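You operate a simulated robot arm through the tools that you are given. There is no shell and no other tool. Be economical: measure what you need, move in short steps, check, and stop when the job is done.

You run a simulated robot arm. Do the job below in one go: nothing can be reset, and whatever is moved stays where it is left.

Task
Mash a sample: bowl on the white mat, the green bunch in it, pound it to pulp.
Fine: take the bunch from the corner table; the masher goes back where it stood.

It is judged by the outcome, as a careful person would: the job done as asked, and still so three seconds after it is handed in. It fails if anything else is knocked over, pushed out of place, dropped, spilled or broken.

Robot
A 7-joint arm with a two-finger parallel gripper, fixed in place. Base frame: the origin is at the foot of the arm, x ahead of it, y to its left, z up. Readings come in cm, rad, newtons and seconds.
It reaches about 82 cm from its shoulder. Its first joint turns from -1.152 to 1.152 rad. Payload 1.57 kg.
The TCP is the grasp point between the finger pads, 3 cm short of the fingertips. In the tool frame z runs along the fingers and y along their closing line. The gripper opens to 11 cm. The fingers are 2.4 cm wide and 1.2 cm thick; the gripper's body (4.8 by 11.2 cm) begins 7.8 cm behind the TCP.
Orientation is that of the tool frame in the base frame, as [roll, pitch, yaw] about the fixed x, y, z axes, in that order (R = Rz(yaw) Ry(pitch) Rx(roll)). With the fingers straight down and closing along the base's y, the tool's x points along the base's -x, its y along +y and its z along -z.

Tools
- The arm moves only by the tool arm_command. Its argument "deltas" is a list of rows, each an object of numbers (a shift or turn left out is 0, a gripper value left out holds the last): "dx", "dy", "dz": the shift along the tool's x, y, z in cm; "wx", "wy", "wz": the turn, a rotation vector about the tool's x, y, z in rad; "jaw": the gripper command, from -1 (shut) to 1 (fully open), values between in proportion. In form: [{"dx": .., "dy": .., "dz": .., "wx": .., "wy": .., "wz": .., "jaw": ..}, ...]. A call has 1 to 10 rows; each row shifts and turns the commanded pose from where the row before left it, along the tool's axes as they then stand. A row lasts 0.2 s, in which the tool goes at most 5 cm and 0.15 rad; a call with a longer step from one row to the next is refused whole, and so is a gripper value outside its range. A pose out of reach is approached as far as the arm can. The call stops where the force on the tool passes 40 N (or 10 N more than at its start, if that is more) or the arm is blocked; 0.2 s more then pass. The fingers move at their own pace (about 10.8 cm/s each) and stop on an object; they squeeze with about 36 N. The grip force told is the motor's: it shows also when the fingers shut on nothing. Time passes only in rows, and 0.2 s behind the last, so rows that do not move let the fingers close. It gives the time, the measured TCP pose, the force on the tool (base axes), the opening and the grip force at its end, in the units of the frame above (readings bear some noise).
- Cameras (640 x 400 px; columns grow to the right, rows downward): "scene" is fixed at [17.18, -39.67, 140.72]; the picture's right is [0.72, -0.69, 0.00], its down [-0.37, -0.39, -0.84] and it looks along [0.58, 0.61, -0.54] (base axes); focal length 230 px, centre (320, 200). "wrist" rides on the gripper at [7, 1.6, -14.1] in the tool frame; the picture's right is [-0.23, 0.97, 0.00], its down [-0.86, -0.20, -0.48] and it looks along [-0.47, -0.11, 0.88] (tool axes); focal length 222 px, centre (320, 200).
- snapshot(camera): a new picture of that camera. No time passes.
- point_at(camera, pixels): for up to 12 pixels [column, row] of the newest picture of that camera ("zoom" is the newest enlarged one), the place [x, y, z] in the base frame of the surface seen there, good to about 0.3 cm. No time passes.
- close_up(camera, box): a new picture of the part [left, top, right, bottom] of that camera's present view, enlarged. No time passes.
- hand_in(): hands the job in; it is judged then, once.

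Keep the steps short. Do not move on a guess: measure, check each grasp and each placing, and mend mistakes. In all there are 80 turns and 34 pictures (those below and enlarged ones count). Leave the gripper open and the arm clear of the work at the hand-in unless told otherwise, and finish with a single line.

The tools are called after "Request:" by a JSON object that holds its "fn" and its "kwargs". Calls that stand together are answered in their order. arm_command: Moves the arm, as the interface text tells. Its arguments: {"type":"object","properties":{"deltas":{"type":"array","items":{"type":"object","properties":{"dx":{"type":"number"},"dy":{"type":"number"},"dz":{"type":"number"},"wx":{"type":"number"},"wy":{"type":"number"},"wz":{"type":"number"},"jaw":{"type":"number"}}}}},"required":["deltas"]} The other tools are called the same way: snapshot (camera) takes a picture; point_at (camera, pixels) gives the place of the surface under pixels of a picture; close_up (camera, box) takes an enlarged picture of a part of a camera's view; hand_in () hands the job in.

At the start:

```text
clock: 0.0
position: [37.33, -10.48, 130.93]
orientation: [-3.141, 0.001, -3.14]
wrist_force: [-0.5, 0.8, 0.7]
gripper_width: 10.99
grip_force: 0.1
```

scene: 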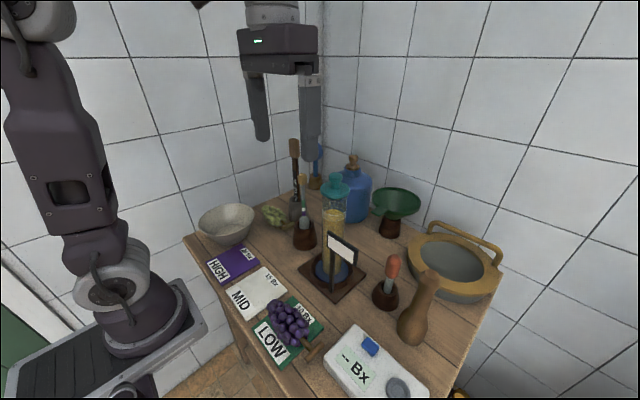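
wrist: 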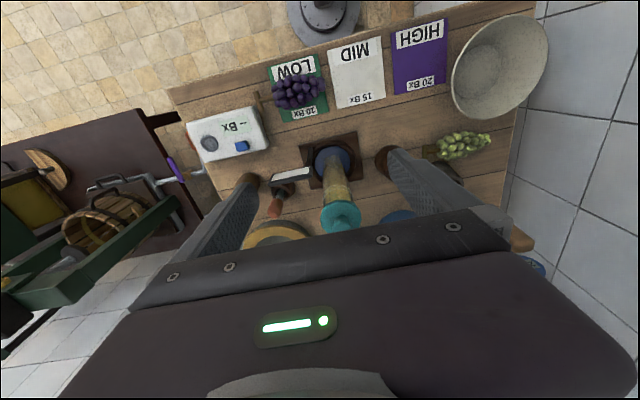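

I see a table with three mats (HIGH purple, MID white, LOW green), a bowl at about (227,222) and a green bunch at about (278,215). There are several tools that might be the masher. I'll enlarge both halves of the table to identify them.

Request:
{"fn": "close_up", "kwargs": {"camera": "scene", "box": [180, 130, 360, 290]}}

Request:
{"fn": "close_up", "kwargs": {"camera": "scene", "box": [320, 170, 520, 400]}}

```text
2.50 times, centred on (270, 210) of scene
```

zoom: 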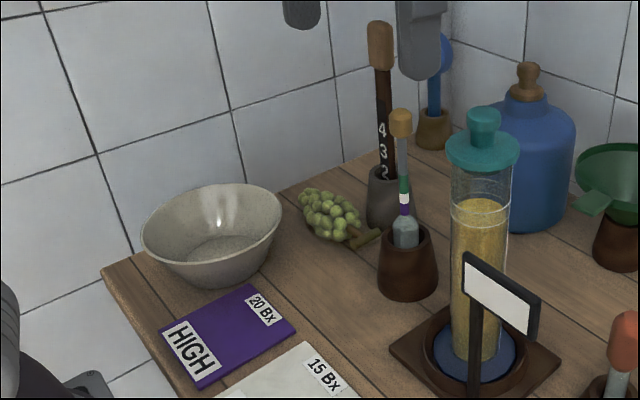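

```text
1.74 times, centred on (420, 285) of scene
```

zoom: 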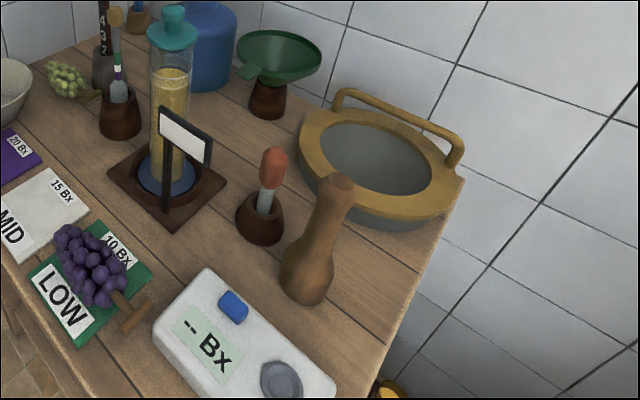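

The turned wooden pestle at about (420,310) looks like the masher, the grey-white bowl is the bowl, and the only green bunch is by the stone pot. Next I'll measure all of them in the scene picture.

Request:
{"fn": "point_at", "kwargs": {"camera": "scene", "pixels": [[200, 222], [254, 215], [228, 206], [226, 240], [230, 232], [258, 291], [262, 268], [285, 286], [232, 296], [258, 312], [278, 215], [294, 224]]}}

Request:
{"fn": "point_at", "kwargs": {"camera": "zoom", "pixels": [[338, 181], [322, 184], [352, 188], [325, 215], [312, 250], [305, 285], [290, 265], [328, 275], [305, 302], [20, 220], [200, 340], [235, 305]]}}

Request:
{"fn": "point_at", "kwargs": {"camera": "wrist", "pixels": [[455, 90], [545, 30], [505, 15], [480, 115], [492, 70], [358, 70], [335, 40], [380, 37], [337, 108], [384, 103], [463, 145], [435, 152]]}}

```text
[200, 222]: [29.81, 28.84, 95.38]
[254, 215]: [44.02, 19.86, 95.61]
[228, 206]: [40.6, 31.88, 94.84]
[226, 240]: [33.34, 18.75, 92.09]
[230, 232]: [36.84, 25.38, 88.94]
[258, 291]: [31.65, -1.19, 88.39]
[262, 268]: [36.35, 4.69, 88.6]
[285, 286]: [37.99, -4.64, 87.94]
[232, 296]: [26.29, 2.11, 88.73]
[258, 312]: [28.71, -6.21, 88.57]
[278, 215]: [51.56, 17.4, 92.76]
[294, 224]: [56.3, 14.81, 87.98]
```

```text
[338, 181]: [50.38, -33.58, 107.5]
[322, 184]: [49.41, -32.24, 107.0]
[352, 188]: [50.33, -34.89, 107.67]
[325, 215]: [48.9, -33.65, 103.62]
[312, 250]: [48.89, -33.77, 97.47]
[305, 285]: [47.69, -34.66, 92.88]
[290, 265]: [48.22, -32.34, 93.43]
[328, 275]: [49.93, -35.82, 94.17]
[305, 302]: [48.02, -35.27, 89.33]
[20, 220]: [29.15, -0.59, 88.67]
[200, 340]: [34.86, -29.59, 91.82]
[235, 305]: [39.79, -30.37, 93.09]
```

```text
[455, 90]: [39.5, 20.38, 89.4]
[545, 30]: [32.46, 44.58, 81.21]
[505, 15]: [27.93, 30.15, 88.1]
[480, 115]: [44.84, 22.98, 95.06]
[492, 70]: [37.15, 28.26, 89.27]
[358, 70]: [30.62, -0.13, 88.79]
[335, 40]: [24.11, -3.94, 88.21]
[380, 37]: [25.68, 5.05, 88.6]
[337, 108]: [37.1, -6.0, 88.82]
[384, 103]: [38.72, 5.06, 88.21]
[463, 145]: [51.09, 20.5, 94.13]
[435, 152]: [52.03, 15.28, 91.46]
```

Readings: the table top is at z≈88.4, the white mat is centred near (31.3, 0), the bowl is near (37, 24) with its rim at z≈95.6, and the pestle stands at about (49,-34) with its top at 107.6. Next I'll move the tool high over the near side of the bowl so the wrist camera can see the bowl, bunch and room wall.

Request:
{"fn": "arm_command", "kwargs": {"deltas": [{"dx": 1.5, "dy": 4.5}, {"dx": 1.5, "dy": 4.5}, {"dx": 1.5, "dy": 4.5}, {"dx": 1.5, "dy": 4.5}, {"dx": 1.5, "dy": 4.5}, {"dx": 1.5, "dy": 4.5}, {"dx": 0, "dy": 4, "dz": 2}, {"dx": 0, "dy": 3, "dz": 3}]}}

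Request:
{"fn": "snapshot", "kwargs": {"camera": "wrist"}}

```text
clock: 1.8
position: [28.27, 23.61, 125.8]
orientation: [-3.141, 0.001, 3.14]
wrist_force: [0.1, 0.8, -0.2]
gripper_width: 11.01
grip_force: 0.1
```

```text
29 pictures are left
```

wrist: 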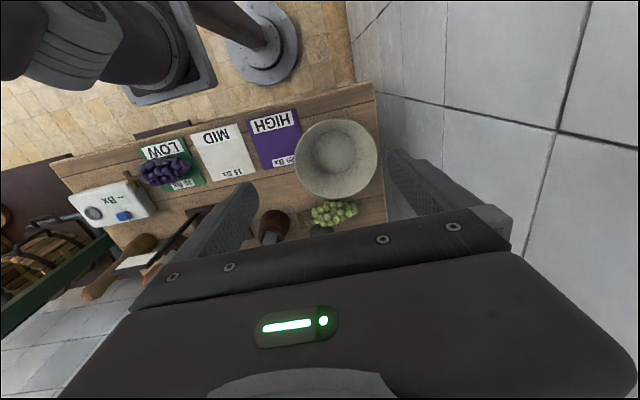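

The bowl is now in full view, centred near (336,158), with the bunch at (334,213). I'll measure points on the rim, along the inner wall, on the room wall and on the bunch.

Request:
{"fn": "point_at", "kwargs": {"camera": "wrist", "pixels": [[296, 160], [376, 156], [335, 121], [338, 196], [335, 150], [335, 170], [360, 155], [368, 156], [310, 160], [450, 120], [420, 110], [335, 160]]}}

Request:
{"fn": "close_up", "kwargs": {"camera": "wrist", "box": [270, 100, 400, 240]}}

```text
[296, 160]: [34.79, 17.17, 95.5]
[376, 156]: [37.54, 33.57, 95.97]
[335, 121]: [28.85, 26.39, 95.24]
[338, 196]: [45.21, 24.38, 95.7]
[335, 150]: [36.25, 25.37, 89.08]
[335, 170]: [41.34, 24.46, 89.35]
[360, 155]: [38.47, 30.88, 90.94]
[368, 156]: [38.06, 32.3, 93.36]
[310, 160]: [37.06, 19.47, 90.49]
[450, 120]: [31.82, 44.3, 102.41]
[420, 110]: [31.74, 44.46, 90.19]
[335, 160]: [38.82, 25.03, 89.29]
```

```text
2.86 times, centred on (335, 170) of wrist
```

zoom: 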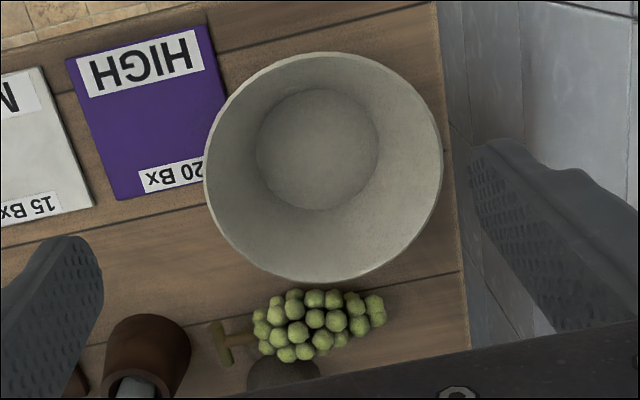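

The bowl is centred at (37, 25.4) with rim radius 8.3, its wall leans about 27° and the room wall is at y≈44. That rules out a tilted grip from the +y side, so I'll grip the −y side with the fingers tilted to match the wall. First I'll measure the obstacles: the purple bunch, sign, jar, brush pot and pestle.

Request:
{"fn": "point_at", "kwargs": {"camera": "scene", "pixels": [[288, 315], [275, 312], [300, 335], [342, 245], [328, 240], [357, 262], [336, 178], [303, 180], [294, 145], [318, 140], [304, 240], [335, 215]]}}

Request:
{"fn": "point_at", "kwargs": {"camera": "zoom", "pixels": [[318, 300], [318, 345], [270, 340], [372, 310], [320, 320], [225, 340], [238, 336], [280, 375], [300, 318], [150, 330], [345, 325], [120, 300]]}}

```text
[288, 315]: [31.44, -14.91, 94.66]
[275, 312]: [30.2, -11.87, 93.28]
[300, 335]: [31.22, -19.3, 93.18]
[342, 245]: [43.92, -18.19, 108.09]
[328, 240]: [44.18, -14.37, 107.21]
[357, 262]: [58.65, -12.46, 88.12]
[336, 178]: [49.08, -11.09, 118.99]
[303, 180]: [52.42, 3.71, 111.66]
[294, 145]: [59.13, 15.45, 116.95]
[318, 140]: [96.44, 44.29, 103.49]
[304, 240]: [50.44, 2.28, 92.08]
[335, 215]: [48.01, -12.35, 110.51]
```

```text
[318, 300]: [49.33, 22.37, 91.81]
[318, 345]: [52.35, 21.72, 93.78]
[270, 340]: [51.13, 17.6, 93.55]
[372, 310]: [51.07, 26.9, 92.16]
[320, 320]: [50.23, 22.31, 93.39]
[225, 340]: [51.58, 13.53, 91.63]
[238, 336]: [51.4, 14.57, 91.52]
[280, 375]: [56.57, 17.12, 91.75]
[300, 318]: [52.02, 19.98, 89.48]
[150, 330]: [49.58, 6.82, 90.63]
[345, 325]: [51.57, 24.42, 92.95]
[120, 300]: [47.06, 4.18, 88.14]
```

The obstacles leave room: the sign is at (44,-16), the jar at (48,-11), the brush pot at (50,4) and the purple bunch tops out at z≈94.7. Next I'll move above the bowl's −y rim, tilt 0.46 rad and half-close the fingers.

Request:
{"fn": "arm_command", "kwargs": {"deltas": [{"dx": -2.2, "dy": -2.4, "dz": 3, "jaw": -0.3}, {"dx": -2.2, "dy": -2.4, "dz": 3}, {"dx": -2.2, "dy": -2.4, "dz": 3}, {"dx": -2.1, "dy": -2.5, "dz": 3}, {"dz": 3}, {"dz": 3}, {"wx": -0.115}, {"wx": -0.115}, {"wx": -0.115}, {"wx": -0.115}]}}

Request:
{"fn": "snapshot", "kwargs": {"camera": "wrist"}}

```text
clock: 4.0
position: [36.98, 13.94, 107.87]
orientation: [2.68, 0.001, 3.14]
wrist_force: [-0.2, -0.1, 0.2]
gripper_width: 3.86
grip_force: 0.0
```

```text
27 pictures are left
```

wrist: 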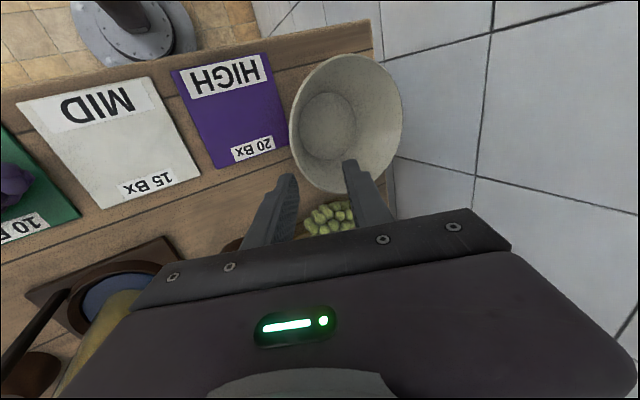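

The tilt is right and the fingers straddle the direction of the near rim. I'll measure that rim and the mat corners again from here before descending.

Request:
{"fn": "point_at", "kwargs": {"camera": "wrist", "pixels": [[290, 120], [297, 160], [310, 180], [400, 120], [345, 57], [17, 101], [148, 78], [200, 176], [96, 208], [340, 192]]}}

Request:
{"fn": "arm_command", "kwargs": {"deltas": [{"dz": 2.6, "dy": -1.3}, {"dz": 2.6, "dy": -1.27}, {"dz": 2}, {"dz": 1.5}]}}

Request:
{"fn": "close_up", "kwargs": {"camera": "wrist", "box": [220, 40, 460, 260]}}

```text
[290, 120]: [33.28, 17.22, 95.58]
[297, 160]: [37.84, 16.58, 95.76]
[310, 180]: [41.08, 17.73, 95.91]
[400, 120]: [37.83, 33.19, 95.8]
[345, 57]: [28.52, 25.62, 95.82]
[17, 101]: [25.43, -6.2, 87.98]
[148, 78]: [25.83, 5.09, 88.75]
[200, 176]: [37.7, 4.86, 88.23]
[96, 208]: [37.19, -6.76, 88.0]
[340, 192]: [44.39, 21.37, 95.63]
```

```text
clock: 5.0
position: [37.08, 15.51, 98.93]
orientation: [2.683, 0.0, 3.141]
wrist_force: [-0.3, -0.1, 0.6]
gripper_width: 3.85
grip_force: 0.0
```

```text
1.82 times, centred on (340, 150) of wrist
```

zoom: 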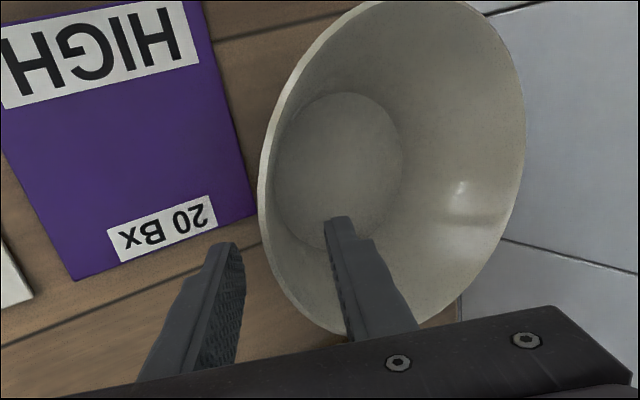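

The fingers straddle the rim, with one inside and one outside. I'll advance 4.5 cm along the wall and close.

Request:
{"fn": "arm_command", "kwargs": {"deltas": [{"dz": 1.5}, {"dz": 1.5}, {"dz": 1.5}, {}, {"jaw": -1}, {}, {}, {}]}}

Request:
{"fn": "close_up", "kwargs": {"camera": "wrist", "box": [220, 40, 460, 260]}}

```text
clock: 6.8
position: [37.06, 17.49, 94.91]
orientation: [2.684, 0.0, 3.141]
wrist_force: [-0.2, -0.3, -8.8]
gripper_width: 1.03
grip_force: 28.6
```

```text
1.82 times, centred on (340, 150) of wrist
```

zoom: 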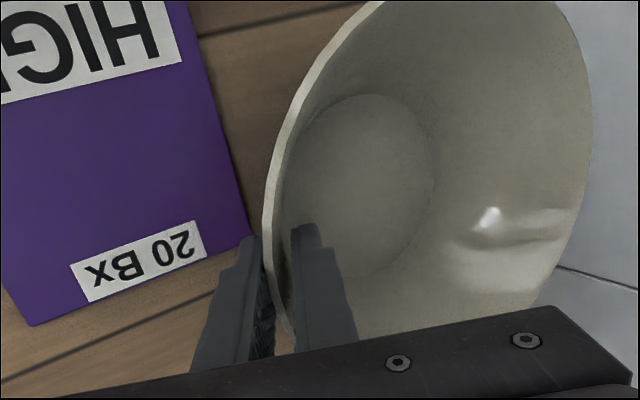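

The grip holds at a 1.03 cm wall thickness. I'll lift straight up 6 cm and check.

Request:
{"fn": "arm_command", "kwargs": {"deltas": [{"dz": -0.9, "dy": 0.44}, {"dz": -0.9, "dy": 0.44}, {"dz": -1.79, "dy": 0.88}, {"dz": -1.79, "dy": 0.88}, {}]}}

Request:
{"fn": "snapshot", "kwargs": {"camera": "scene"}}

```text
clock: 8.0
position: [36.99, 17.28, 100.99]
orientation: [2.679, 0.001, -3.141]
wrist_force: [0.6, -0.3, -9.8]
gripper_width: 1.02
grip_force: 28.5
```

```text
24 pictures are left
```

scene: 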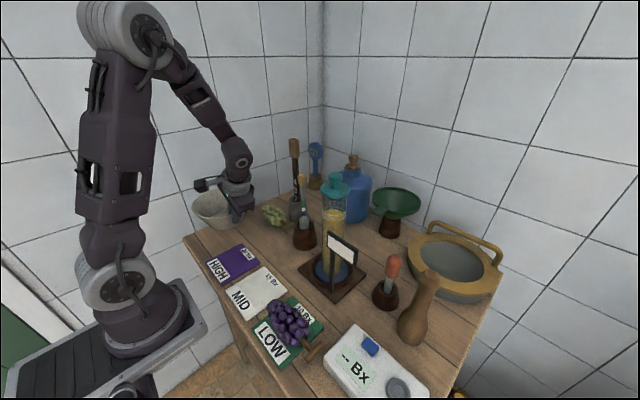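

The bowl is lifted and secure, reading about 10 N. I'll carry it over to the white mat at this height.

Request:
{"fn": "arm_command", "kwargs": {"deltas": [{"dz": -0.9, "dy": 0.44}, {"dx": 0.8, "dy": -3.14, "dz": -1.55}, {"dx": 0.8, "dy": -3.22, "dz": -1.6}, {"dx": 0.8, "dy": -3.22, "dz": -1.6}, {"dx": 0.8, "dy": -3.22, "dz": -1.6}, {"dx": 0.8, "dy": -3.22, "dz": -1.6}, {"dx": 0.8, "dy": -3.22, "dz": -1.6}, {"dx": 0.8, "dy": -3.22, "dz": -1.6}, {}]}}

Request:
{"fn": "snapshot", "kwargs": {"camera": "wrist"}}

Request:
{"fn": "close_up", "kwargs": {"camera": "scene", "box": [180, 170, 380, 370]}}

```text
clock: 10.0
position: [31.45, -7.75, 102.06]
orientation: [2.683, 0.0, -3.14]
wrist_force: [0.7, 0.0, -8.5]
gripper_width: 1.04
grip_force: 28.3
```

```text
23 pictures are left
```

wrist: 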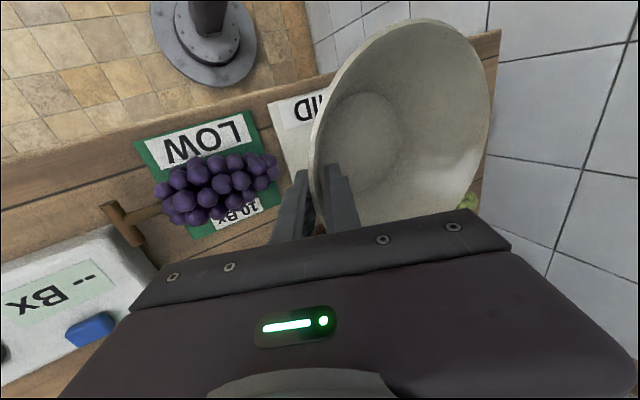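

```text
2.00 times, centred on (280, 270) of scene
```

zoom: 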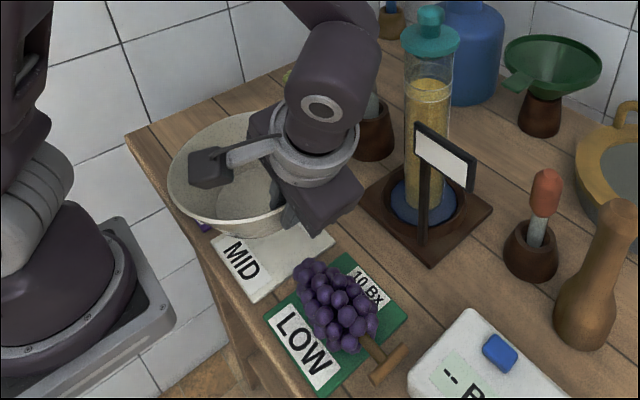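

The bowl is above the mat. I'll measure the rim in this view to confirm the bowl's centre and level, and find the near edge of the purple bunch.

Request:
{"fn": "point_at", "kwargs": {"camera": "wrist", "pixels": [[316, 150], [335, 75], [400, 26], [460, 32], [485, 90], [275, 165], [268, 182], [240, 160], [375, 115], [360, 135], [400, 130]]}}

```text
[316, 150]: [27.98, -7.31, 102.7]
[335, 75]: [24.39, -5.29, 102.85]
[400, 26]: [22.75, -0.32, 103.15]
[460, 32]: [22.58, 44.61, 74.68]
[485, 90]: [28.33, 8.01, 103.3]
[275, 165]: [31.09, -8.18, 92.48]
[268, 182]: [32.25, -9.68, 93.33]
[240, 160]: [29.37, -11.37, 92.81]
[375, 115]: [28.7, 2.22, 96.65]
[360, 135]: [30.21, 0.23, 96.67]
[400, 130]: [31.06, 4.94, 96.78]
```

At this height the purple bunch reaches y≈-8.2, x≈31, and my outer finger would come down very close to it. I'll turn the hand about 48° around the bowl's own axis, towards −x, to get clear of the bunch. I'll do half the turn first and check.

Request:
{"fn": "arm_command", "kwargs": {"deltas": [{"dx": 1.033, "dy": 0.065, "dz": 0.032, "wy": -0.062, "wz": 0.1255}, {"dx": 1.033, "dy": 0.065, "dz": 0.032, "wy": -0.062, "wz": 0.1255}, {"dx": 1.033, "dy": 0.065, "dz": 0.032, "wy": -0.062, "wz": 0.1255}]}}

```text
clock: 10.8
position: [28.4, -7.2, 101.95]
orientation: [2.683, -0.001, 2.718]
wrist_force: [-0.5, 0.1, -8.0]
gripper_width: 1.03
grip_force: 28.2
```

The turn is following as planned, with yaw down by 0.42 rad and the height unchanged. I'll make the second half.

Request:
{"fn": "arm_command", "kwargs": {"deltas": [{"dx": 1.033, "dy": 0.065, "dz": 0.032, "wy": -0.062, "wz": 0.1255}, {"dx": 1.033, "dy": 0.065, "dz": 0.032, "wy": -0.062, "wz": 0.1255}, {"dx": 1.033, "dy": 0.065, "dz": 0.032, "wy": -0.062, "wz": 0.1255}, {}]}}

Request:
{"fn": "snapshot", "kwargs": {"camera": "wrist"}}

Request:
{"fn": "snapshot", "kwargs": {"camera": "scene"}}

```text
clock: 11.8
position: [26.27, -5.42, 101.67]
orientation: [2.653, -0.074, 2.428]
wrist_force: [0.3, -0.4, -7.9]
gripper_width: 1.03
grip_force: 28.2
out of reach, approached as far as the arm can: row 2, 3
```

```text
21 pictures are left
```

wrist: 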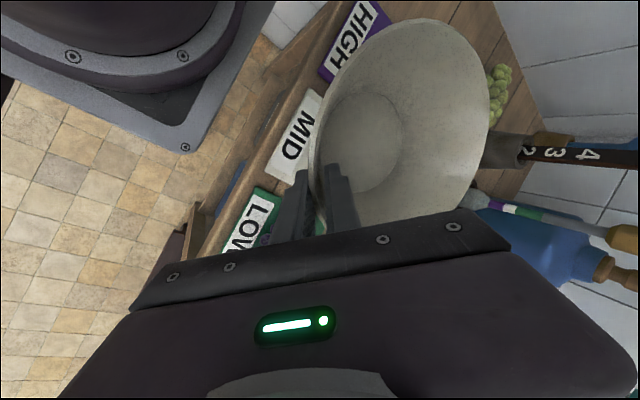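

```text
20 pictures are left
```

scene: 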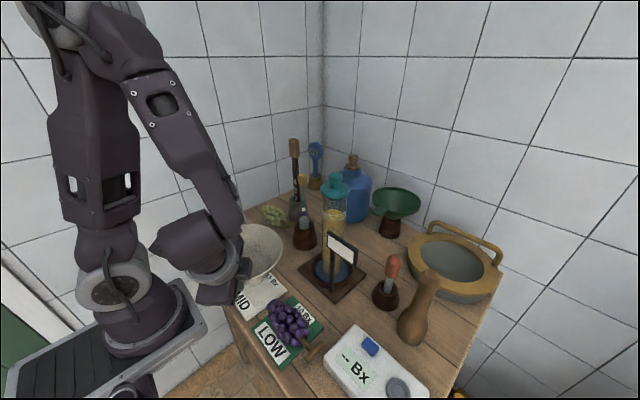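

The turn ran out of reach at the end. I'll back off two steps to about 32°, which still clears the bunch, and confirm the pose.

Request:
{"fn": "arm_command", "kwargs": {"deltas": [{"dx": -1.033, "dy": 0.065, "dz": 0.032, "wy": 0.062, "wz": -0.1255}, {"dx": -1.033, "dy": 0.065, "dz": 0.032, "wy": 0.062, "wz": -0.1255}, {}]}}

Request:
{"fn": "snapshot", "kwargs": {"camera": "wrist"}}

```text
clock: 12.6
position: [28.06, -6.36, 101.53]
orientation: [2.635, -0.063, 2.71]
wrist_force: [-0.8, 0.0, -9.6]
gripper_width: 1.01
grip_force: 28.5
```

```text
19 pictures are left
```

wrist: 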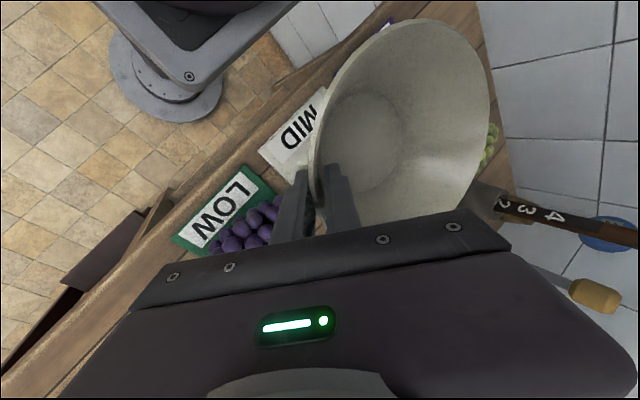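

The yaw change is now 0.43 rad, with a small leftover tilt of roll 2.635 and pitch −0.063. I'll correct that tilt so the bowl is level, then lower 4.5 cm and check.

Request:
{"fn": "arm_command", "kwargs": {"deltas": [{"wx": 0.048, "wy": -0.055, "wz": -0.031}, {"dz": 1.345, "dy": -0.665}, {"dz": 1.345, "dy": -0.665}, {"dz": 1.345, "dy": -0.665}, {}]}}

Request:
{"fn": "snapshot", "kwargs": {"camera": "wrist"}}

Request:
{"fn": "close_up", "kwargs": {"camera": "scene", "box": [180, 200, 380, 370]}}

```text
clock: 13.8
position: [27.98, -6.54, 97.19]
orientation: [2.682, 0.0, 2.71]
wrist_force: [0.2, -0.5, -9.3]
gripper_width: 1.06
grip_force: 28.0
```

```text
18 pictures are left
```

wrist: 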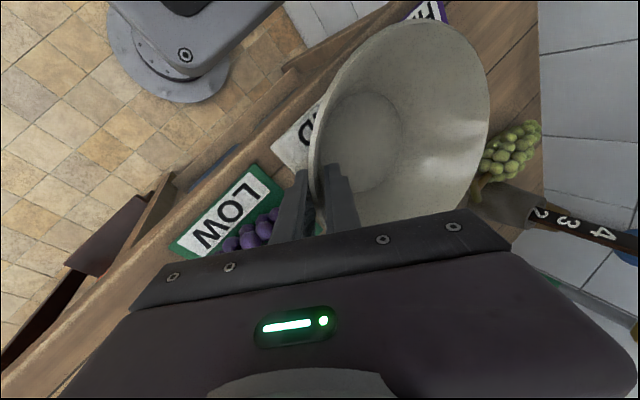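

```text
2.35 times, centred on (280, 285) of scene
```

zoom: 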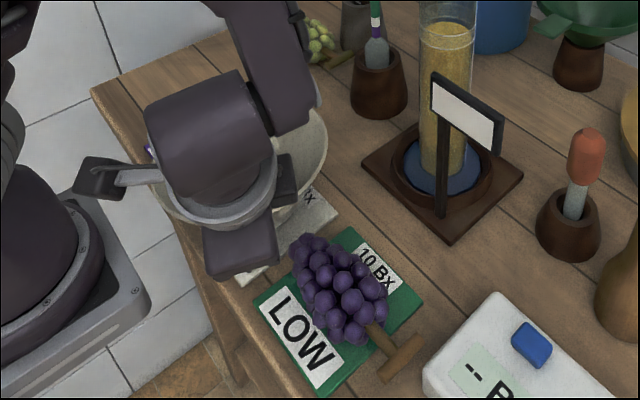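

I'll check the bunch's edge beside my outer finger, and the rim level, before the last 2 cm.

Request:
{"fn": "point_at", "kwargs": {"camera": "wrist", "pixels": [[274, 214], [262, 222], [316, 222], [315, 150], [340, 60], [400, 25], [487, 100], [470, 60], [365, 135], [310, 120], [270, 160]]}}

Request:
{"fn": "point_at", "kwargs": {"camera": "zoom", "pixels": [[300, 245], [318, 243], [295, 258], [320, 140], [300, 200], [278, 225]]}}

```text
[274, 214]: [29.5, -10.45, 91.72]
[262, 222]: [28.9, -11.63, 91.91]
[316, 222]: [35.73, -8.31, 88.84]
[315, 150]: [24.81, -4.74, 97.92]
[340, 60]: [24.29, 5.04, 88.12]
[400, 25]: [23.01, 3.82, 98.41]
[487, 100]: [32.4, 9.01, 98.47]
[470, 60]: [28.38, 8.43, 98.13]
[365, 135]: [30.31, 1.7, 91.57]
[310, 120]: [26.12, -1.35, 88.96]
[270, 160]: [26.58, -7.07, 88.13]
```

```text
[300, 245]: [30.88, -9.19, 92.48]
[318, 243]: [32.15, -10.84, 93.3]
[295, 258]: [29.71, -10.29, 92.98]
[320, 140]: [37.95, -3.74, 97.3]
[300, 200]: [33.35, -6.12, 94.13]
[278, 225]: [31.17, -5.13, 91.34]
```

The purple bunch edge is at least 2 cm from where the finger will be. I'll shift slightly to centre the bowl on the mat, then lower until it touches.

Request:
{"fn": "arm_command", "kwargs": {"deltas": [{"dx": -0.47, "dy": -0.5, "dz": -0.245}, {"dz": 0.9, "dy": -0.443}, {"dz": 0.63, "dy": -0.31}, {"dz": 0.18, "dy": -0.09}, {}]}}

```text
clock: 15.0
position: [28.09, -7.18, 95.29]
orientation: [2.682, 0.001, 2.711]
wrist_force: [-1.0, -4.2, 22.1]
gripper_width: 1.06
grip_force: 28.8
```

Contact is felt, with the force now +22 N upward, so the bowl is on the mat. I'll ease up slightly, open a little, and back out along the finger axis.

Request:
{"fn": "arm_command", "kwargs": {"deltas": [{"dz": -0.13, "dy": 0.06}, {}, {"jaw": -0.6}, {}, {"dz": -1}, {"dz": -2}, {"dz": -3}, {"dz": -3}, {"dz": -3}]}}

Request:
{"fn": "snapshot", "kwargs": {"camera": "wrist"}}

```text
clock: 17.0
position: [25.93, -11.91, 106.12]
orientation: [2.682, -0.001, 2.711]
wrist_force: [0.2, 0.7, -0.7]
gripper_width: 2.19
grip_force: 0.0
```

```text
16 pictures are left
```

wrist: 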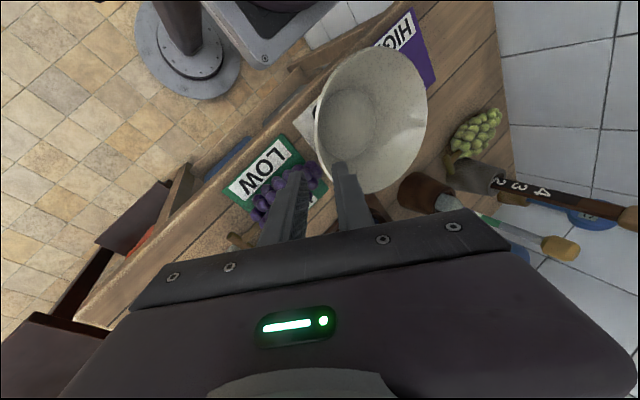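

The bowl stands clear on the mat. I'll rise and take the tilt out, then move towards the green bunch.

Request:
{"fn": "arm_command", "kwargs": {"deltas": [{"dz": -3.6, "dy": 1.77}, {"dz": -3.6, "dy": 1.77}, {"dz": -3.6, "dy": 1.77}, {"wx": 0.115, "jaw": 0.3}, {"wx": 0.115}, {"wx": 0.115}, {"wx": 0.114}]}}

Request:
{"fn": "arm_command", "kwargs": {"deltas": [{"dx": -0.256, "dy": 4.26}, {"dx": -0.256, "dy": 4.26}, {"dx": -0.256, "dy": 4.26}, {"dx": -0.256, "dy": 4.26}, {"dx": -0.256, "dy": 4.26}, {"dx": -0.256, "dy": 4.26}, {"dx": -0.256, "dy": 4.26}, {"dx": -0.256, "dy": 4.26}, {"dx": -0.256, "dy": 4.26}]}}

Request:
{"fn": "arm_command", "kwargs": {"deltas": [{"wz": 0.1425}, {"wz": 0.1425}, {"wz": 0.1425}, {"wz": 0.1425}, {"wz": 0.1425}, {"wz": 0.1425}, {"wz": 0.1425}, {"wz": 0.1425}]}}

```text
clock: 18.6
position: [25.8, -12.17, 118.07]
orientation: [-3.138, 0.001, 2.71]
wrist_force: [0.1, 0.6, 0.9]
gripper_width: 7.14
grip_force: 0.1
```

```text
clock: 20.6
position: [43.86, 21.86, 118.03]
orientation: [-3.141, 0.002, 2.71]
wrist_force: [0.3, 0.6, 0.0]
gripper_width: 7.17
grip_force: 0.0
```

```text
clock: 22.4
position: [43.95, 21.8, 117.95]
orientation: [3.139, 0.0, 1.571]
wrist_force: [-0.1, 0.4, 0.3]
gripper_width: 7.15
grip_force: 0.1
```

The hand is upright with the fingers closing along x. Now a picture to measure the bunch and the stone pot next to it.

Request:
{"fn": "snapshot", "kwargs": {"camera": "wrist"}}

```text
15 pictures are left
```

wrist: 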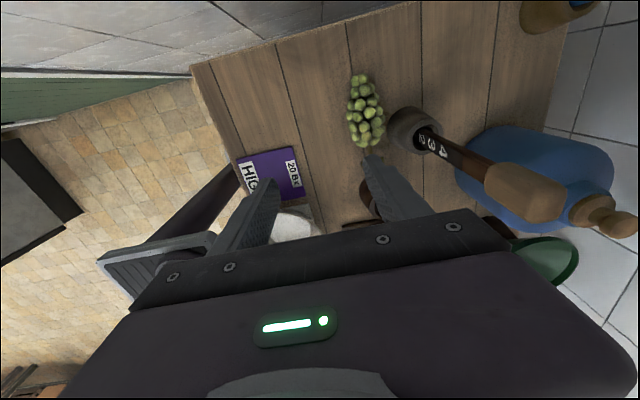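

The bunch spans columns 346–385 and rows 73–148, with the pot's edge at column 389. I'll measure them.

Request:
{"fn": "point_at", "kwargs": {"camera": "wrist", "pixels": [[357, 78], [351, 105], [363, 90], [349, 125], [366, 125], [377, 105], [382, 130], [365, 145], [392, 125], [395, 112], [405, 112], [364, 108]]}}

```text
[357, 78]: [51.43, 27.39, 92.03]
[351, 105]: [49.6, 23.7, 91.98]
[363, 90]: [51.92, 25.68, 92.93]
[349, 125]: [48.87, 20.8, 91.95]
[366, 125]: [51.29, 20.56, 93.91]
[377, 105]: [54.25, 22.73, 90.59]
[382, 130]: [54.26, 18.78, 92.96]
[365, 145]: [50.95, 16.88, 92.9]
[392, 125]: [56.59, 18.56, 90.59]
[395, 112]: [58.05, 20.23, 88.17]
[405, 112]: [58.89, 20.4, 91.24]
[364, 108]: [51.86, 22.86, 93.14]
```

The bunch at y≈22.7 is centred at x≈51.7 and is about 4.8 cm wide; the pot stays at y<20.4. I'll move over it and come down most of the way.

Request:
{"fn": "arm_command", "kwargs": {"deltas": [{"dy": 3.9, "dx": 0.45}, {"dy": 3.85, "dx": 0.45}, {"dz": 4}, {"dz": 4}, {"dz": 4}, {"dz": 4}, {"dz": 2.5}]}}

Request:
{"fn": "snapshot", "kwargs": {"camera": "wrist"}}

```text
clock: 24.0
position: [51.77, 22.81, 99.72]
orientation: [3.14, 0.001, 1.572]
wrist_force: [-0.1, 0.0, 0.4]
gripper_width: 7.15
grip_force: 0.0
```

```text
14 pictures are left
```

wrist: 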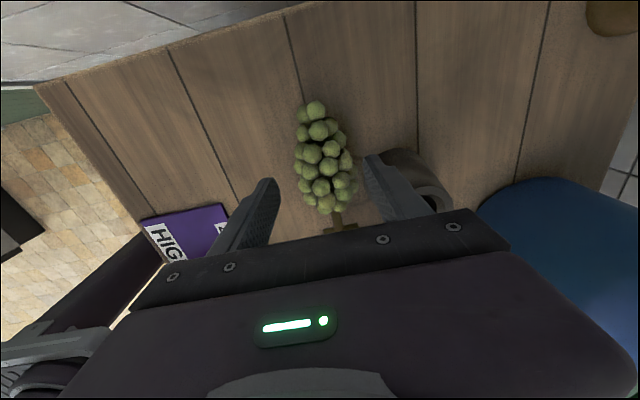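

The fingers straddle the bunch and the right finger passes in front of the pot. I'll descend to z=92.3 and close.

Request:
{"fn": "arm_command", "kwargs": {"deltas": [{"dz": 2.5}, {"dz": 2.5}, {"dz": 2.4}, {"jaw": -1}, {}, {}, {}]}}

Request:
{"fn": "snapshot", "kwargs": {"camera": "wrist"}}

```text
clock: 25.6
position: [51.76, 22.86, 92.31]
orientation: [3.138, 0.0, 1.573]
wrist_force: [4.4, 0.8, 15.6]
gripper_width: 6.2
grip_force: 35.6
```

```text
13 pictures are left
```

wrist: 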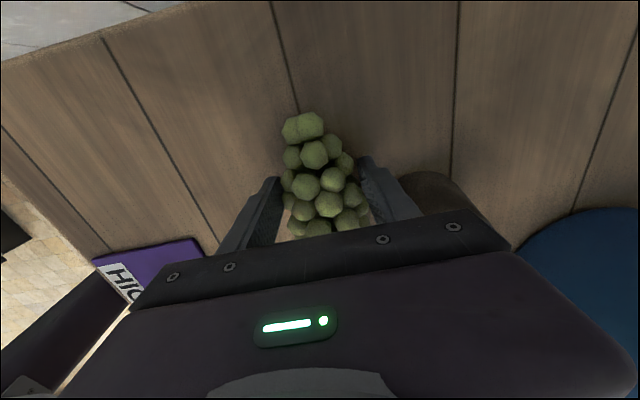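

The fingers stopped on the bunch at 6.2 cm. I'll lift slowly and check that it comes along.

Request:
{"fn": "arm_command", "kwargs": {"deltas": [{"dz": -1}, {"dz": -1.5}, {"dz": -3}, {"dz": -4}, {"dz": -4}, {}]}}

Request:
{"fn": "snapshot", "kwargs": {"camera": "wrist"}}

```text
clock: 27.0
position: [51.74, 22.88, 105.72]
orientation: [3.139, -0.002, 1.572]
wrist_force: [-0.4, -0.3, -2.5]
gripper_width: 6.22
grip_force: 35.2
```

```text
12 pictures are left
```

wrist: 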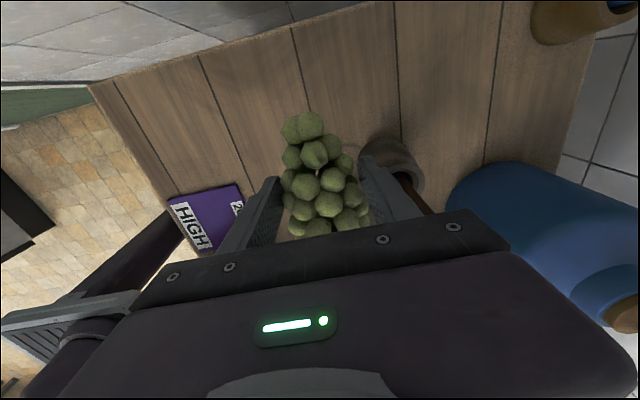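

The bunch is held securely. I'll go −x first, away from the brush pot, then over to the bowl, offset +2 cm in y so the stem also falls inside the rim.

Request:
{"fn": "arm_command", "kwargs": {"deltas": [{"dy": -4}, {"dy": -4}, {"dy": -4}, {"dy": -1.66, "dx": -4.22}, {"dy": -1.66, "dx": -4.22}, {"dy": -1.66, "dx": -4.22}, {"dy": -1.66, "dx": -4.22}, {"dy": -1.66, "dx": -4.22}, {}]}}

Request:
{"fn": "snapshot", "kwargs": {"camera": "wrist"}}

```text
clock: 29.0
position: [31.37, 1.58, 105.58]
orientation: [-3.14, 0.0, 1.572]
wrist_force: [0.5, -0.3, -2.1]
gripper_width: 6.18
grip_force: 36.2
```

```text
11 pictures are left
```

wrist: 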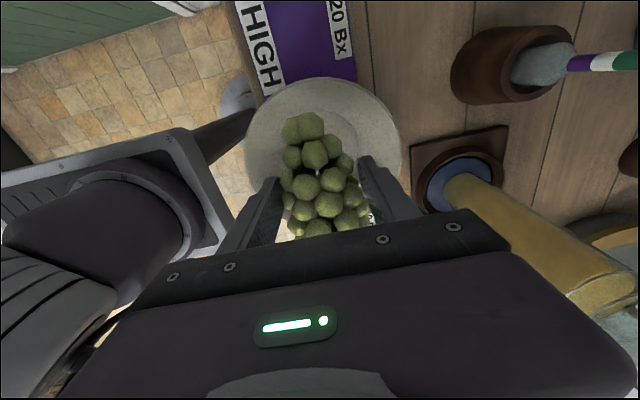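

The bunch is over the bowl. I'll measure the rim to get the bowl's true centre.

Request:
{"fn": "point_at", "kwargs": {"camera": "wrist", "pixels": [[247, 140], [320, 80], [280, 90], [399, 140], [370, 95], [396, 170]]}}

```text
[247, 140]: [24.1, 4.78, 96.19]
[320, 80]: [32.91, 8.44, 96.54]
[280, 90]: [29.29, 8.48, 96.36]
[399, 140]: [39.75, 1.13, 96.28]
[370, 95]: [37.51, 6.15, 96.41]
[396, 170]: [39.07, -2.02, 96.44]
```

The bowl is centred at (31.35, 0.3) with its rim at 96.3, on the mat. I'll shift +0.7 in y and lower to z≈96 in small steps.

Request:
{"fn": "arm_command", "kwargs": {"deltas": [{"dx": 0.7}, {"dz": 3}, {"dz": 3}, {"dz": 2}, {"dz": 0.8}, {"dz": 0.7}, {}]}}

```text
clock: 30.6
position: [31.54, 2.41, 96.17]
orientation: [-3.141, 0.001, 1.57]
wrist_force: [0.3, -9.4, 19.5]
gripper_width: 6.05
grip_force: 36.0
```

There is light contact with the bowl's side. I'll back up 0.3 cm, open just enough to release, then rise straight out.

Request:
{"fn": "arm_command", "kwargs": {"deltas": [{"dz": -0.3}, {"jaw": 0.4}, {}, {"dz": -1}, {"dz": -2}, {"dz": -4}, {"dz": -4}, {"dz": -4}]}}

Request:
{"fn": "snapshot", "kwargs": {"camera": "wrist"}}

```text
clock: 32.4
position: [31.51, 2.27, 111.62]
orientation: [3.141, 0.002, 1.572]
wrist_force: [0.5, 0.2, 0.2]
gripper_width: 7.69
grip_force: 0.1
```

```text
10 pictures are left
```

wrist: 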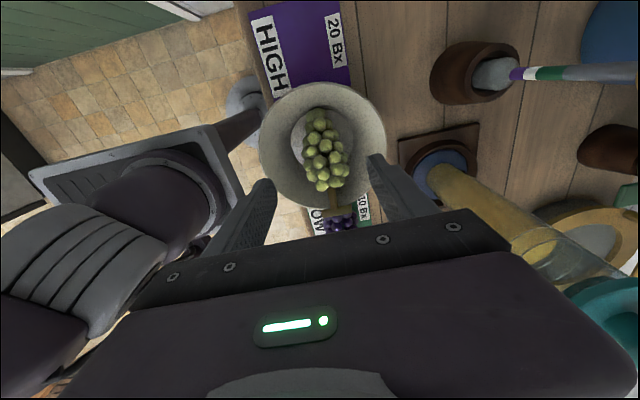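

The bunch lies in the bowl. Next is the masher. I'll measure the pestle and its neighbours in the earlier scene picture.

Request:
{"fn": "point_at", "kwargs": {"camera": "scene", "pixels": [[393, 262], [386, 297], [375, 292], [427, 276], [418, 280], [436, 282], [414, 300], [425, 300], [412, 330], [440, 292], [470, 298], [365, 345]]}}

```text
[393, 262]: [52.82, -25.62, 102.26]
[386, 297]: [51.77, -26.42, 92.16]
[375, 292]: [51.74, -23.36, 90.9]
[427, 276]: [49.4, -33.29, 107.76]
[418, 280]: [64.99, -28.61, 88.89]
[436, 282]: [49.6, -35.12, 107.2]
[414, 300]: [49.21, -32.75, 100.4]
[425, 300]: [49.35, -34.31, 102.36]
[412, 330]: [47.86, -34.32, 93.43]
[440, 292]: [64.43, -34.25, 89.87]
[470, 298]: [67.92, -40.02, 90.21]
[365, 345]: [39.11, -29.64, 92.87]
```

The pestle's axis is near (50,-34.3), with the dropper about 9 cm off at (53,-25.6). I'll rise, go along −y at low x, and turn the hand back so the fingers close along y.

Request:
{"fn": "arm_command", "kwargs": {"deltas": [{"dz": -4}, {"dz": -4}, {"dx": -4.3}, {"dx": -4.3}, {"dx": -4.3}, {"dx": -4.3}, {"dx": -4.3}, {"dx": -4.3}, {"dx": -4.3}, {"dx": -4.3}]}}

Request:
{"fn": "arm_command", "kwargs": {"deltas": [{"wz": -0.143, "dy": 1.5}, {"wz": -0.143}, {"wz": -0.143}, {"wz": -0.143}, {"wz": -0.143}, {"wz": -0.143}, {"wz": -0.143}, {"wz": -0.143}, {"wz": -0.143}, {"wz": -0.143}]}}

Request:
{"fn": "arm_command", "kwargs": {"deltas": [{"wz": -0.14}]}}

Request:
{"fn": "snapshot", "kwargs": {"camera": "wrist"}}

```text
clock: 34.6
position: [31.45, -32.2, 119.45]
orientation: [3.141, 0.0, 1.573]
wrist_force: [-0.1, 1.1, 0.2]
gripper_width: 7.68
grip_force: 0.0
```

```text
clock: 36.8
position: [33.05, -32.06, 119.45]
orientation: [-3.141, 0.001, 3.002]
wrist_force: [0.6, 0.1, 0.3]
gripper_width: 7.69
grip_force: 0.1
```

```text
clock: 37.2
position: [32.94, -32.0, 119.37]
orientation: [-3.141, 0.003, -3.141]
wrist_force: [0.1, 0.3, 0.0]
gripper_width: 7.67
grip_force: 0.1
```

```text
9 pictures are left
```

wrist: 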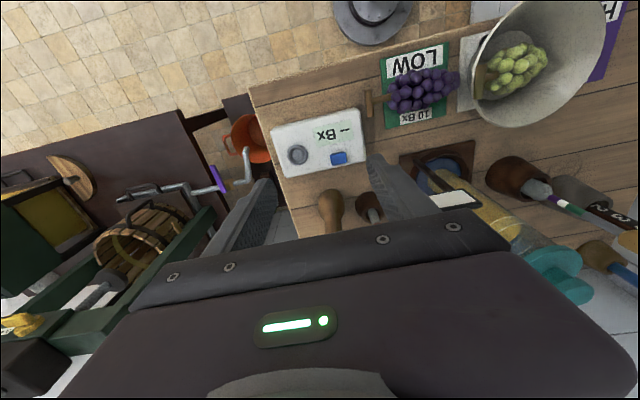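

The pestle is at about (330,210), between the finger lines. I'll measure it.

Request:
{"fn": "point_at", "kwargs": {"camera": "wrist", "pixels": [[321, 203], [340, 202], [330, 192], [330, 225], [323, 228], [337, 228], [370, 200], [360, 205], [452, 200], [430, 206]]}}

```text
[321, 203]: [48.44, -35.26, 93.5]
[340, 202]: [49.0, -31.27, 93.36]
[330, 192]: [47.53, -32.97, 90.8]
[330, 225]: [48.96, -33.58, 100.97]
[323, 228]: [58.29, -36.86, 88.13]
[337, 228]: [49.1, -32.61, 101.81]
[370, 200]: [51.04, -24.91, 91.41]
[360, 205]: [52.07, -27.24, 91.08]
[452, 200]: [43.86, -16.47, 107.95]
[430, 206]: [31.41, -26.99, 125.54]
```

The neck's axis is at about (50.3,-33.5) and the top is at 107.6. I'll move over it high up, then come down to z=112 and confirm alignment before straddling the neck.

Request:
{"fn": "arm_command", "kwargs": {"deltas": [{"dx": -4.3, "dy": -0.4, "jaw": 0.1}, {"dx": -4.3, "dy": -0.4}, {"dx": -4.3, "dy": -0.4}, {"dx": -4.4, "dy": -0.3}, {"dz": 3}, {"dz": 3}, {}]}}

Request:
{"fn": "close_up", "kwargs": {"camera": "scene", "box": [300, 130, 520, 360]}}

```text
clock: 38.8
position: [46.91, -33.3, 113.57]
orientation: [-3.141, 0.003, -3.141]
wrist_force: [-0.4, 0.1, 0.1]
gripper_width: 6.04
grip_force: 0.0
out of reach, approached as far as the arm can: row 4
```

```text
1.74 times, centred on (410, 245) of scene
```

zoom: 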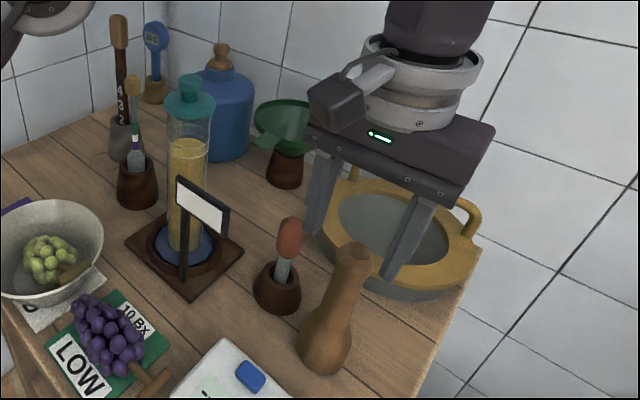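

The high pose hit the reach limit, and the tool is at x=46.9. The fingertips at about 110.6 are still above the pestle top at 107.6. I'll try the remaining 3.4 cm at this lower height.

Request:
{"fn": "arm_command", "kwargs": {"deltas": [{"dx": -1.7, "dy": -0.1}, {"dx": -1.7, "dy": -0.1}, {}]}}

```text
clock: 39.6
position: [50.34, -33.47, 113.53]
orientation: [3.141, 0.001, 3.14]
wrist_force: [0.0, -0.4, 0.3]
gripper_width: 6.05
grip_force: 0.1
```

The tool is now at (50.3,-33.5). I'll look from the wrist to check alignment with the pestle.

Request:
{"fn": "snapshot", "kwargs": {"camera": "wrist"}}

```text
7 pictures are left
```

wrist: 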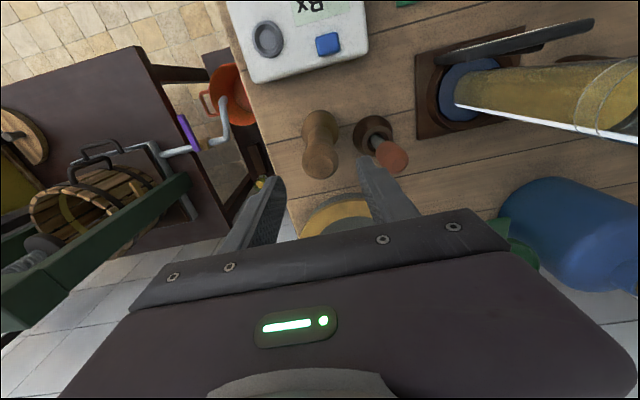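

Request:
{"fn": "point_at", "kwargs": {"camera": "wrist", "pixels": [[320, 165], [307, 165], [335, 165], [320, 152], [319, 176], [392, 155], [391, 168], [320, 120]]}}

```text
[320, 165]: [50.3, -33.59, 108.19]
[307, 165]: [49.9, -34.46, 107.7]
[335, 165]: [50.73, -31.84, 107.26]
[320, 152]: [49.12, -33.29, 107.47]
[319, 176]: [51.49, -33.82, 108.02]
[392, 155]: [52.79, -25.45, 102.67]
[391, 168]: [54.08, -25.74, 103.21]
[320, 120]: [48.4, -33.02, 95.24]
```

The top is centred at about (50.3,-33.3,108), directly under the tool. I'll descend to z≈102.3 and close.

Request:
{"fn": "arm_command", "kwargs": {"deltas": [{"dz": 2.5}, {"dz": 2.5}, {"dz": 2.5}, {"dz": 2.5}, {"dz": 1.2}, {}, {"jaw": -1}, {}, {}, {}]}}

```text
clock: 41.8
position: [50.35, -33.55, 102.3]
orientation: [-3.14, 0.001, -3.141]
wrist_force: [-0.4, -0.5, 0.3]
gripper_width: 3.63
grip_force: 36.0
```

The pestle is gripped at 3.63 cm. The home pose to restore is (50.35,-33.55,102.3). I'll lift 11.5 cm.

Request:
{"fn": "arm_command", "kwargs": {"deltas": [{"dz": -1}, {"dz": -2.5}, {"dz": -4}, {"dz": -4}, {}]}}

```text
clock: 43.0
position: [50.25, -33.67, 113.79]
orientation: [-3.141, -0.001, -3.141]
wrist_force: [-0.5, 0.0, -2.8]
gripper_width: 3.64
grip_force: 35.5
```

The pestle is lifted, about 0.3 kg, with its bottom at z≈99.9. I'll go −x clear of the sign first, then +y over the bowl.

Request:
{"fn": "arm_command", "kwargs": {"deltas": [{"dx": 3.8}, {"dx": 3.8}, {"dx": 3.8}, {"dx": 3.8}, {"dx": 3.7}, {"dy": 4}, {"dy": 4}]}}

Request:
{"fn": "arm_command", "kwargs": {"deltas": [{"dy": 4}, {"dy": 4}, {"dy": 4}, {"dy": 4}, {"dy": 4}, {"dy": 4}, {"dy": 1.9}, {}]}}

Request:
{"fn": "snapshot", "kwargs": {"camera": "scene"}}

```text
clock: 44.6
position: [31.38, -25.53, 113.68]
orientation: [-3.141, 0.001, 3.139]
wrist_force: [0.2, 0.1, -2.6]
gripper_width: 3.63
grip_force: 35.8
```

```text
clock: 46.4
position: [31.53, 0.46, 113.79]
orientation: [3.141, 0.001, 3.141]
wrist_force: [-0.6, -0.5, -3.9]
gripper_width: 3.59
grip_force: 35.9
```

```text
6 pictures are left
```

scene: 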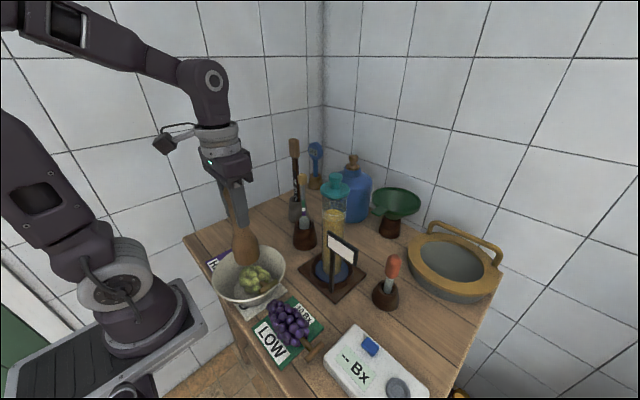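

The pestle hangs over the bowl. I'll measure the bunch in it before pounding.

Request:
{"fn": "point_at", "kwargs": {"camera": "scene", "pixels": [[255, 270], [248, 278], [262, 278], [255, 288], [268, 288], [275, 290], [245, 262], [236, 250], [255, 250], [215, 280], [285, 270]]}}

```text
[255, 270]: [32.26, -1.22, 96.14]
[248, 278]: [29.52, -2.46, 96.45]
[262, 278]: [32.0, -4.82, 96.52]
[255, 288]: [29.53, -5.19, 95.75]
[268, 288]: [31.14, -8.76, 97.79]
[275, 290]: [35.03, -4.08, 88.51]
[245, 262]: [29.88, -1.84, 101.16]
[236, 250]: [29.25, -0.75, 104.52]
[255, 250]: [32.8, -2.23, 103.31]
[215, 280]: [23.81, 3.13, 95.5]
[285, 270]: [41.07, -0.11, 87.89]
```

The bunch leans with its stem end up on the −y rim, top at z≈96.5. I'll shift to y≈-0.5 and make a first measured downstroke.

Request:
{"fn": "arm_command", "kwargs": {"deltas": [{"dy": -0.9}, {"dz": 3}, {"dz": 2}, {"dz": 2}, {"dz": 1.5}, {"dz": 1}]}}

```text
clock: 47.2
position: [31.83, -0.56, 109.38]
orientation: [-3.139, 0.017, -3.139]
wrist_force: [-3.5, 3.1, 31.7]
gripper_width: 3.62
grip_force: 36.5
stopped in row 4: the force on the tool passed its limit (the readings are from after the stop); the commanded pose is now the measured one
```

Contact came at TCP z≈109.4, with the stroke stopped by force. I'll lift and pound again a few times.

Request:
{"fn": "arm_command", "kwargs": {"deltas": [{"dz": -3}, {"dz": 4}, {}, {}]}}

Request:
{"fn": "arm_command", "kwargs": {"deltas": [{"dz": -3}, {"dz": 4}, {}, {}]}}

Request:
{"fn": "close_up", "kwargs": {"camera": "scene", "box": [180, 190, 340, 350]}}

```text
clock: 47.9
position: [32.47, -0.73, 109.45]
orientation: [-3.137, 0.036, -3.138]
wrist_force: [-3.3, 4.0, 43.1]
gripper_width: 3.65
grip_force: 35.7
stopped in row 3: the force on the tool passed its limit (the readings are from after the stop); the commanded pose is now the measured one
```

```text
clock: 48.9
position: [32.37, -0.51, 108.36]
orientation: [-3.137, 0.032, -3.138]
wrist_force: [-0.7, 0.4, -3.2]
gripper_width: 3.62
grip_force: 35.9
```

```text
2.50 times, centred on (260, 270) of scene
```

zoom: 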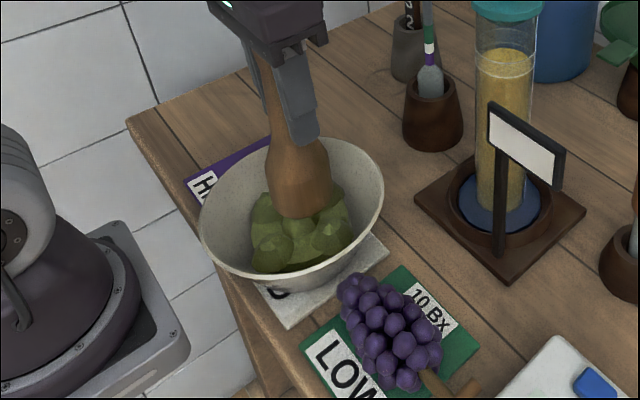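

The bunch is turning into mash. I'll recentre, straighten, and continue with more strokes, keeping each one short.

Request:
{"fn": "arm_command", "kwargs": {"deltas": [{"dz": -2, "dx": 0.9, "wy": 0.032}, {"dz": 3}, {"dz": 2}, {"dz": 1}, {}]}}

Request:
{"fn": "arm_command", "kwargs": {"deltas": [{"dz": -3}, {"dz": 4}, {"dz": 1.5}, {}]}}

Request:
{"fn": "arm_command", "kwargs": {"deltas": [{"dz": -3}, {"dz": 4}, {"dz": 1.5}, {}]}}

```text
clock: 50.0
position: [31.46, -0.65, 104.18]
orientation: [-3.138, 0.0, -3.138]
wrist_force: [0.6, 0.3, -2.4]
gripper_width: 3.64
grip_force: 36.0
```

```text
clock: 50.8
position: [31.6, -0.51, 103.17]
orientation: [-3.138, 0.009, -3.137]
wrist_force: [-6.8, 1.0, 41.6]
gripper_width: 3.59
grip_force: 35.9
stopped in row 3: the force on the tool passed its limit (the readings are from after the stop); the commanded pose is now the measured one
```

```text
clock: 51.4
position: [32.29, -0.49, 103.04]
orientation: [-3.138, 0.034, -3.133]
wrist_force: [-7.7, 4.3, 88.2]
gripper_width: 3.61
grip_force: 36.2
stopped in row 3: the force on the tool passed its limit (the readings are from after the stop); the commanded pose is now the measured one
```

The pestle now reaches the bowl floor at TCP z≈103.1. I'll lift out carefully above the rim and look at the result.

Request:
{"fn": "arm_command", "kwargs": {"deltas": [{"dz": -2, "dx": 0.8, "wy": 0.034}, {"dz": -4}, {"dz": -4.5}, {}]}}

Request:
{"fn": "close_up", "kwargs": {"camera": "scene", "box": [180, 190, 340, 350]}}

```text
clock: 52.4
position: [31.56, -0.4, 113.48]
orientation: [-3.136, -0.011, -3.135]
wrist_force: [0.9, -0.5, -3.3]
gripper_width: 3.61
grip_force: 35.8
```

```text
2.50 times, centred on (260, 270) of scene
```

zoom: 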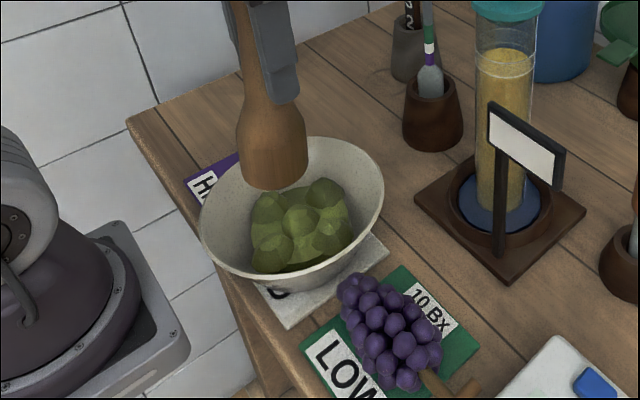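

The bunch is crushed to a lumpy mash. I'll give it more strokes to be sure it's pulp, going just to the floor and shifting spots slightly.

Request:
{"fn": "arm_command", "kwargs": {"deltas": [{"dz": 4, "wy": -0.011}, {"dz": 4}, {"dz": 2.2}, {"dz": -4, "dx": 0.8}, {"dz": 4}, {"dz": -4, "dx": -1.6}, {"dz": 4}, {"dz": -4, "dx": 0.8, "dy": 0.8}, {"dz": 4}, {}]}}

Request:
{"fn": "arm_command", "kwargs": {"deltas": [{"dz": -4, "dy": -0.8}, {"dz": 4.2}, {"dz": -4}, {"dz": 4.2}, {}]}}

```text
clock: 54.6
position: [31.48, 0.25, 103.35]
orientation: [-3.136, 0.007, -3.134]
wrist_force: [-3.4, 0.4, 21.8]
gripper_width: 3.63
grip_force: 36.7
stopped in row 10: the force on the tool passed its limit (the readings are from after the stop); the commanded pose is now the measured one
```

```text
clock: 55.6
position: [31.75, -0.45, 103.27]
orientation: [-3.137, 0.01, -3.132]
wrist_force: [-3.8, 1.1, 28.1]
gripper_width: 3.6
grip_force: 35.7
stopped in row 5: the force on the tool passed its limit (the readings are from after the stop); the commanded pose is now the measured one
```

Several more full strokes reached the floor. I'll lift out and look again.

Request:
{"fn": "arm_command", "kwargs": {"deltas": [{"dz": -2.5, "dx": 0.3, "wy": 0.01}, {"dz": -4}, {"dz": -4}, {}]}}

Request:
{"fn": "close_up", "kwargs": {"camera": "scene", "box": [180, 190, 340, 350]}}

```text
clock: 56.6
position: [31.51, -0.33, 113.6]
orientation: [-3.136, 0.0, -3.133]
wrist_force: [-0.1, 0.3, -2.4]
gripper_width: 3.62
grip_force: 36.3
```

```text
2.50 times, centred on (260, 270) of scene
```

zoom: 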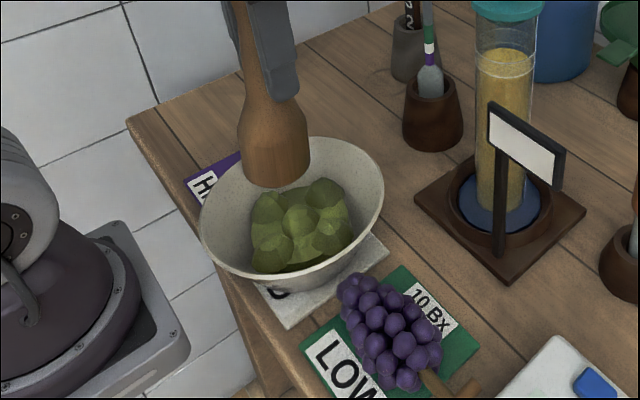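

The look hasn't changed, so it is fully pulped; the bowl is still on the mat and nothing was spilled. I'll return the pestle the same way: −y first, then +x.

Request:
{"fn": "arm_command", "kwargs": {"deltas": [{"dy": -4}, {"dy": -4}, {"dy": -4}, {"dy": -4}, {"dy": -4}, {"dy": -4}, {"dy": -4}, {"dy": -4}, {"dy": -1.2}, {}]}}

Request:
{"fn": "arm_command", "kwargs": {"deltas": [{"dx": -3.8}, {"dx": -3.8}, {"dx": -3.8}, {"dx": -3.8}, {"dx": -3.6}, {}, {"dz": 3}, {"dz": 3}, {"dz": 3}, {}]}}

```text
clock: 58.8
position: [31.76, -33.7, 113.83]
orientation: [-3.136, 0.0, -3.131]
wrist_force: [-0.1, -0.7, -3.1]
gripper_width: 3.62
grip_force: 35.4
```

```text
clock: 61.0
position: [50.49, -33.47, 104.69]
orientation: [-3.136, -0.001, -3.133]
wrist_force: [0.3, 0.1, -3.0]
gripper_width: 3.62
grip_force: 35.9
```

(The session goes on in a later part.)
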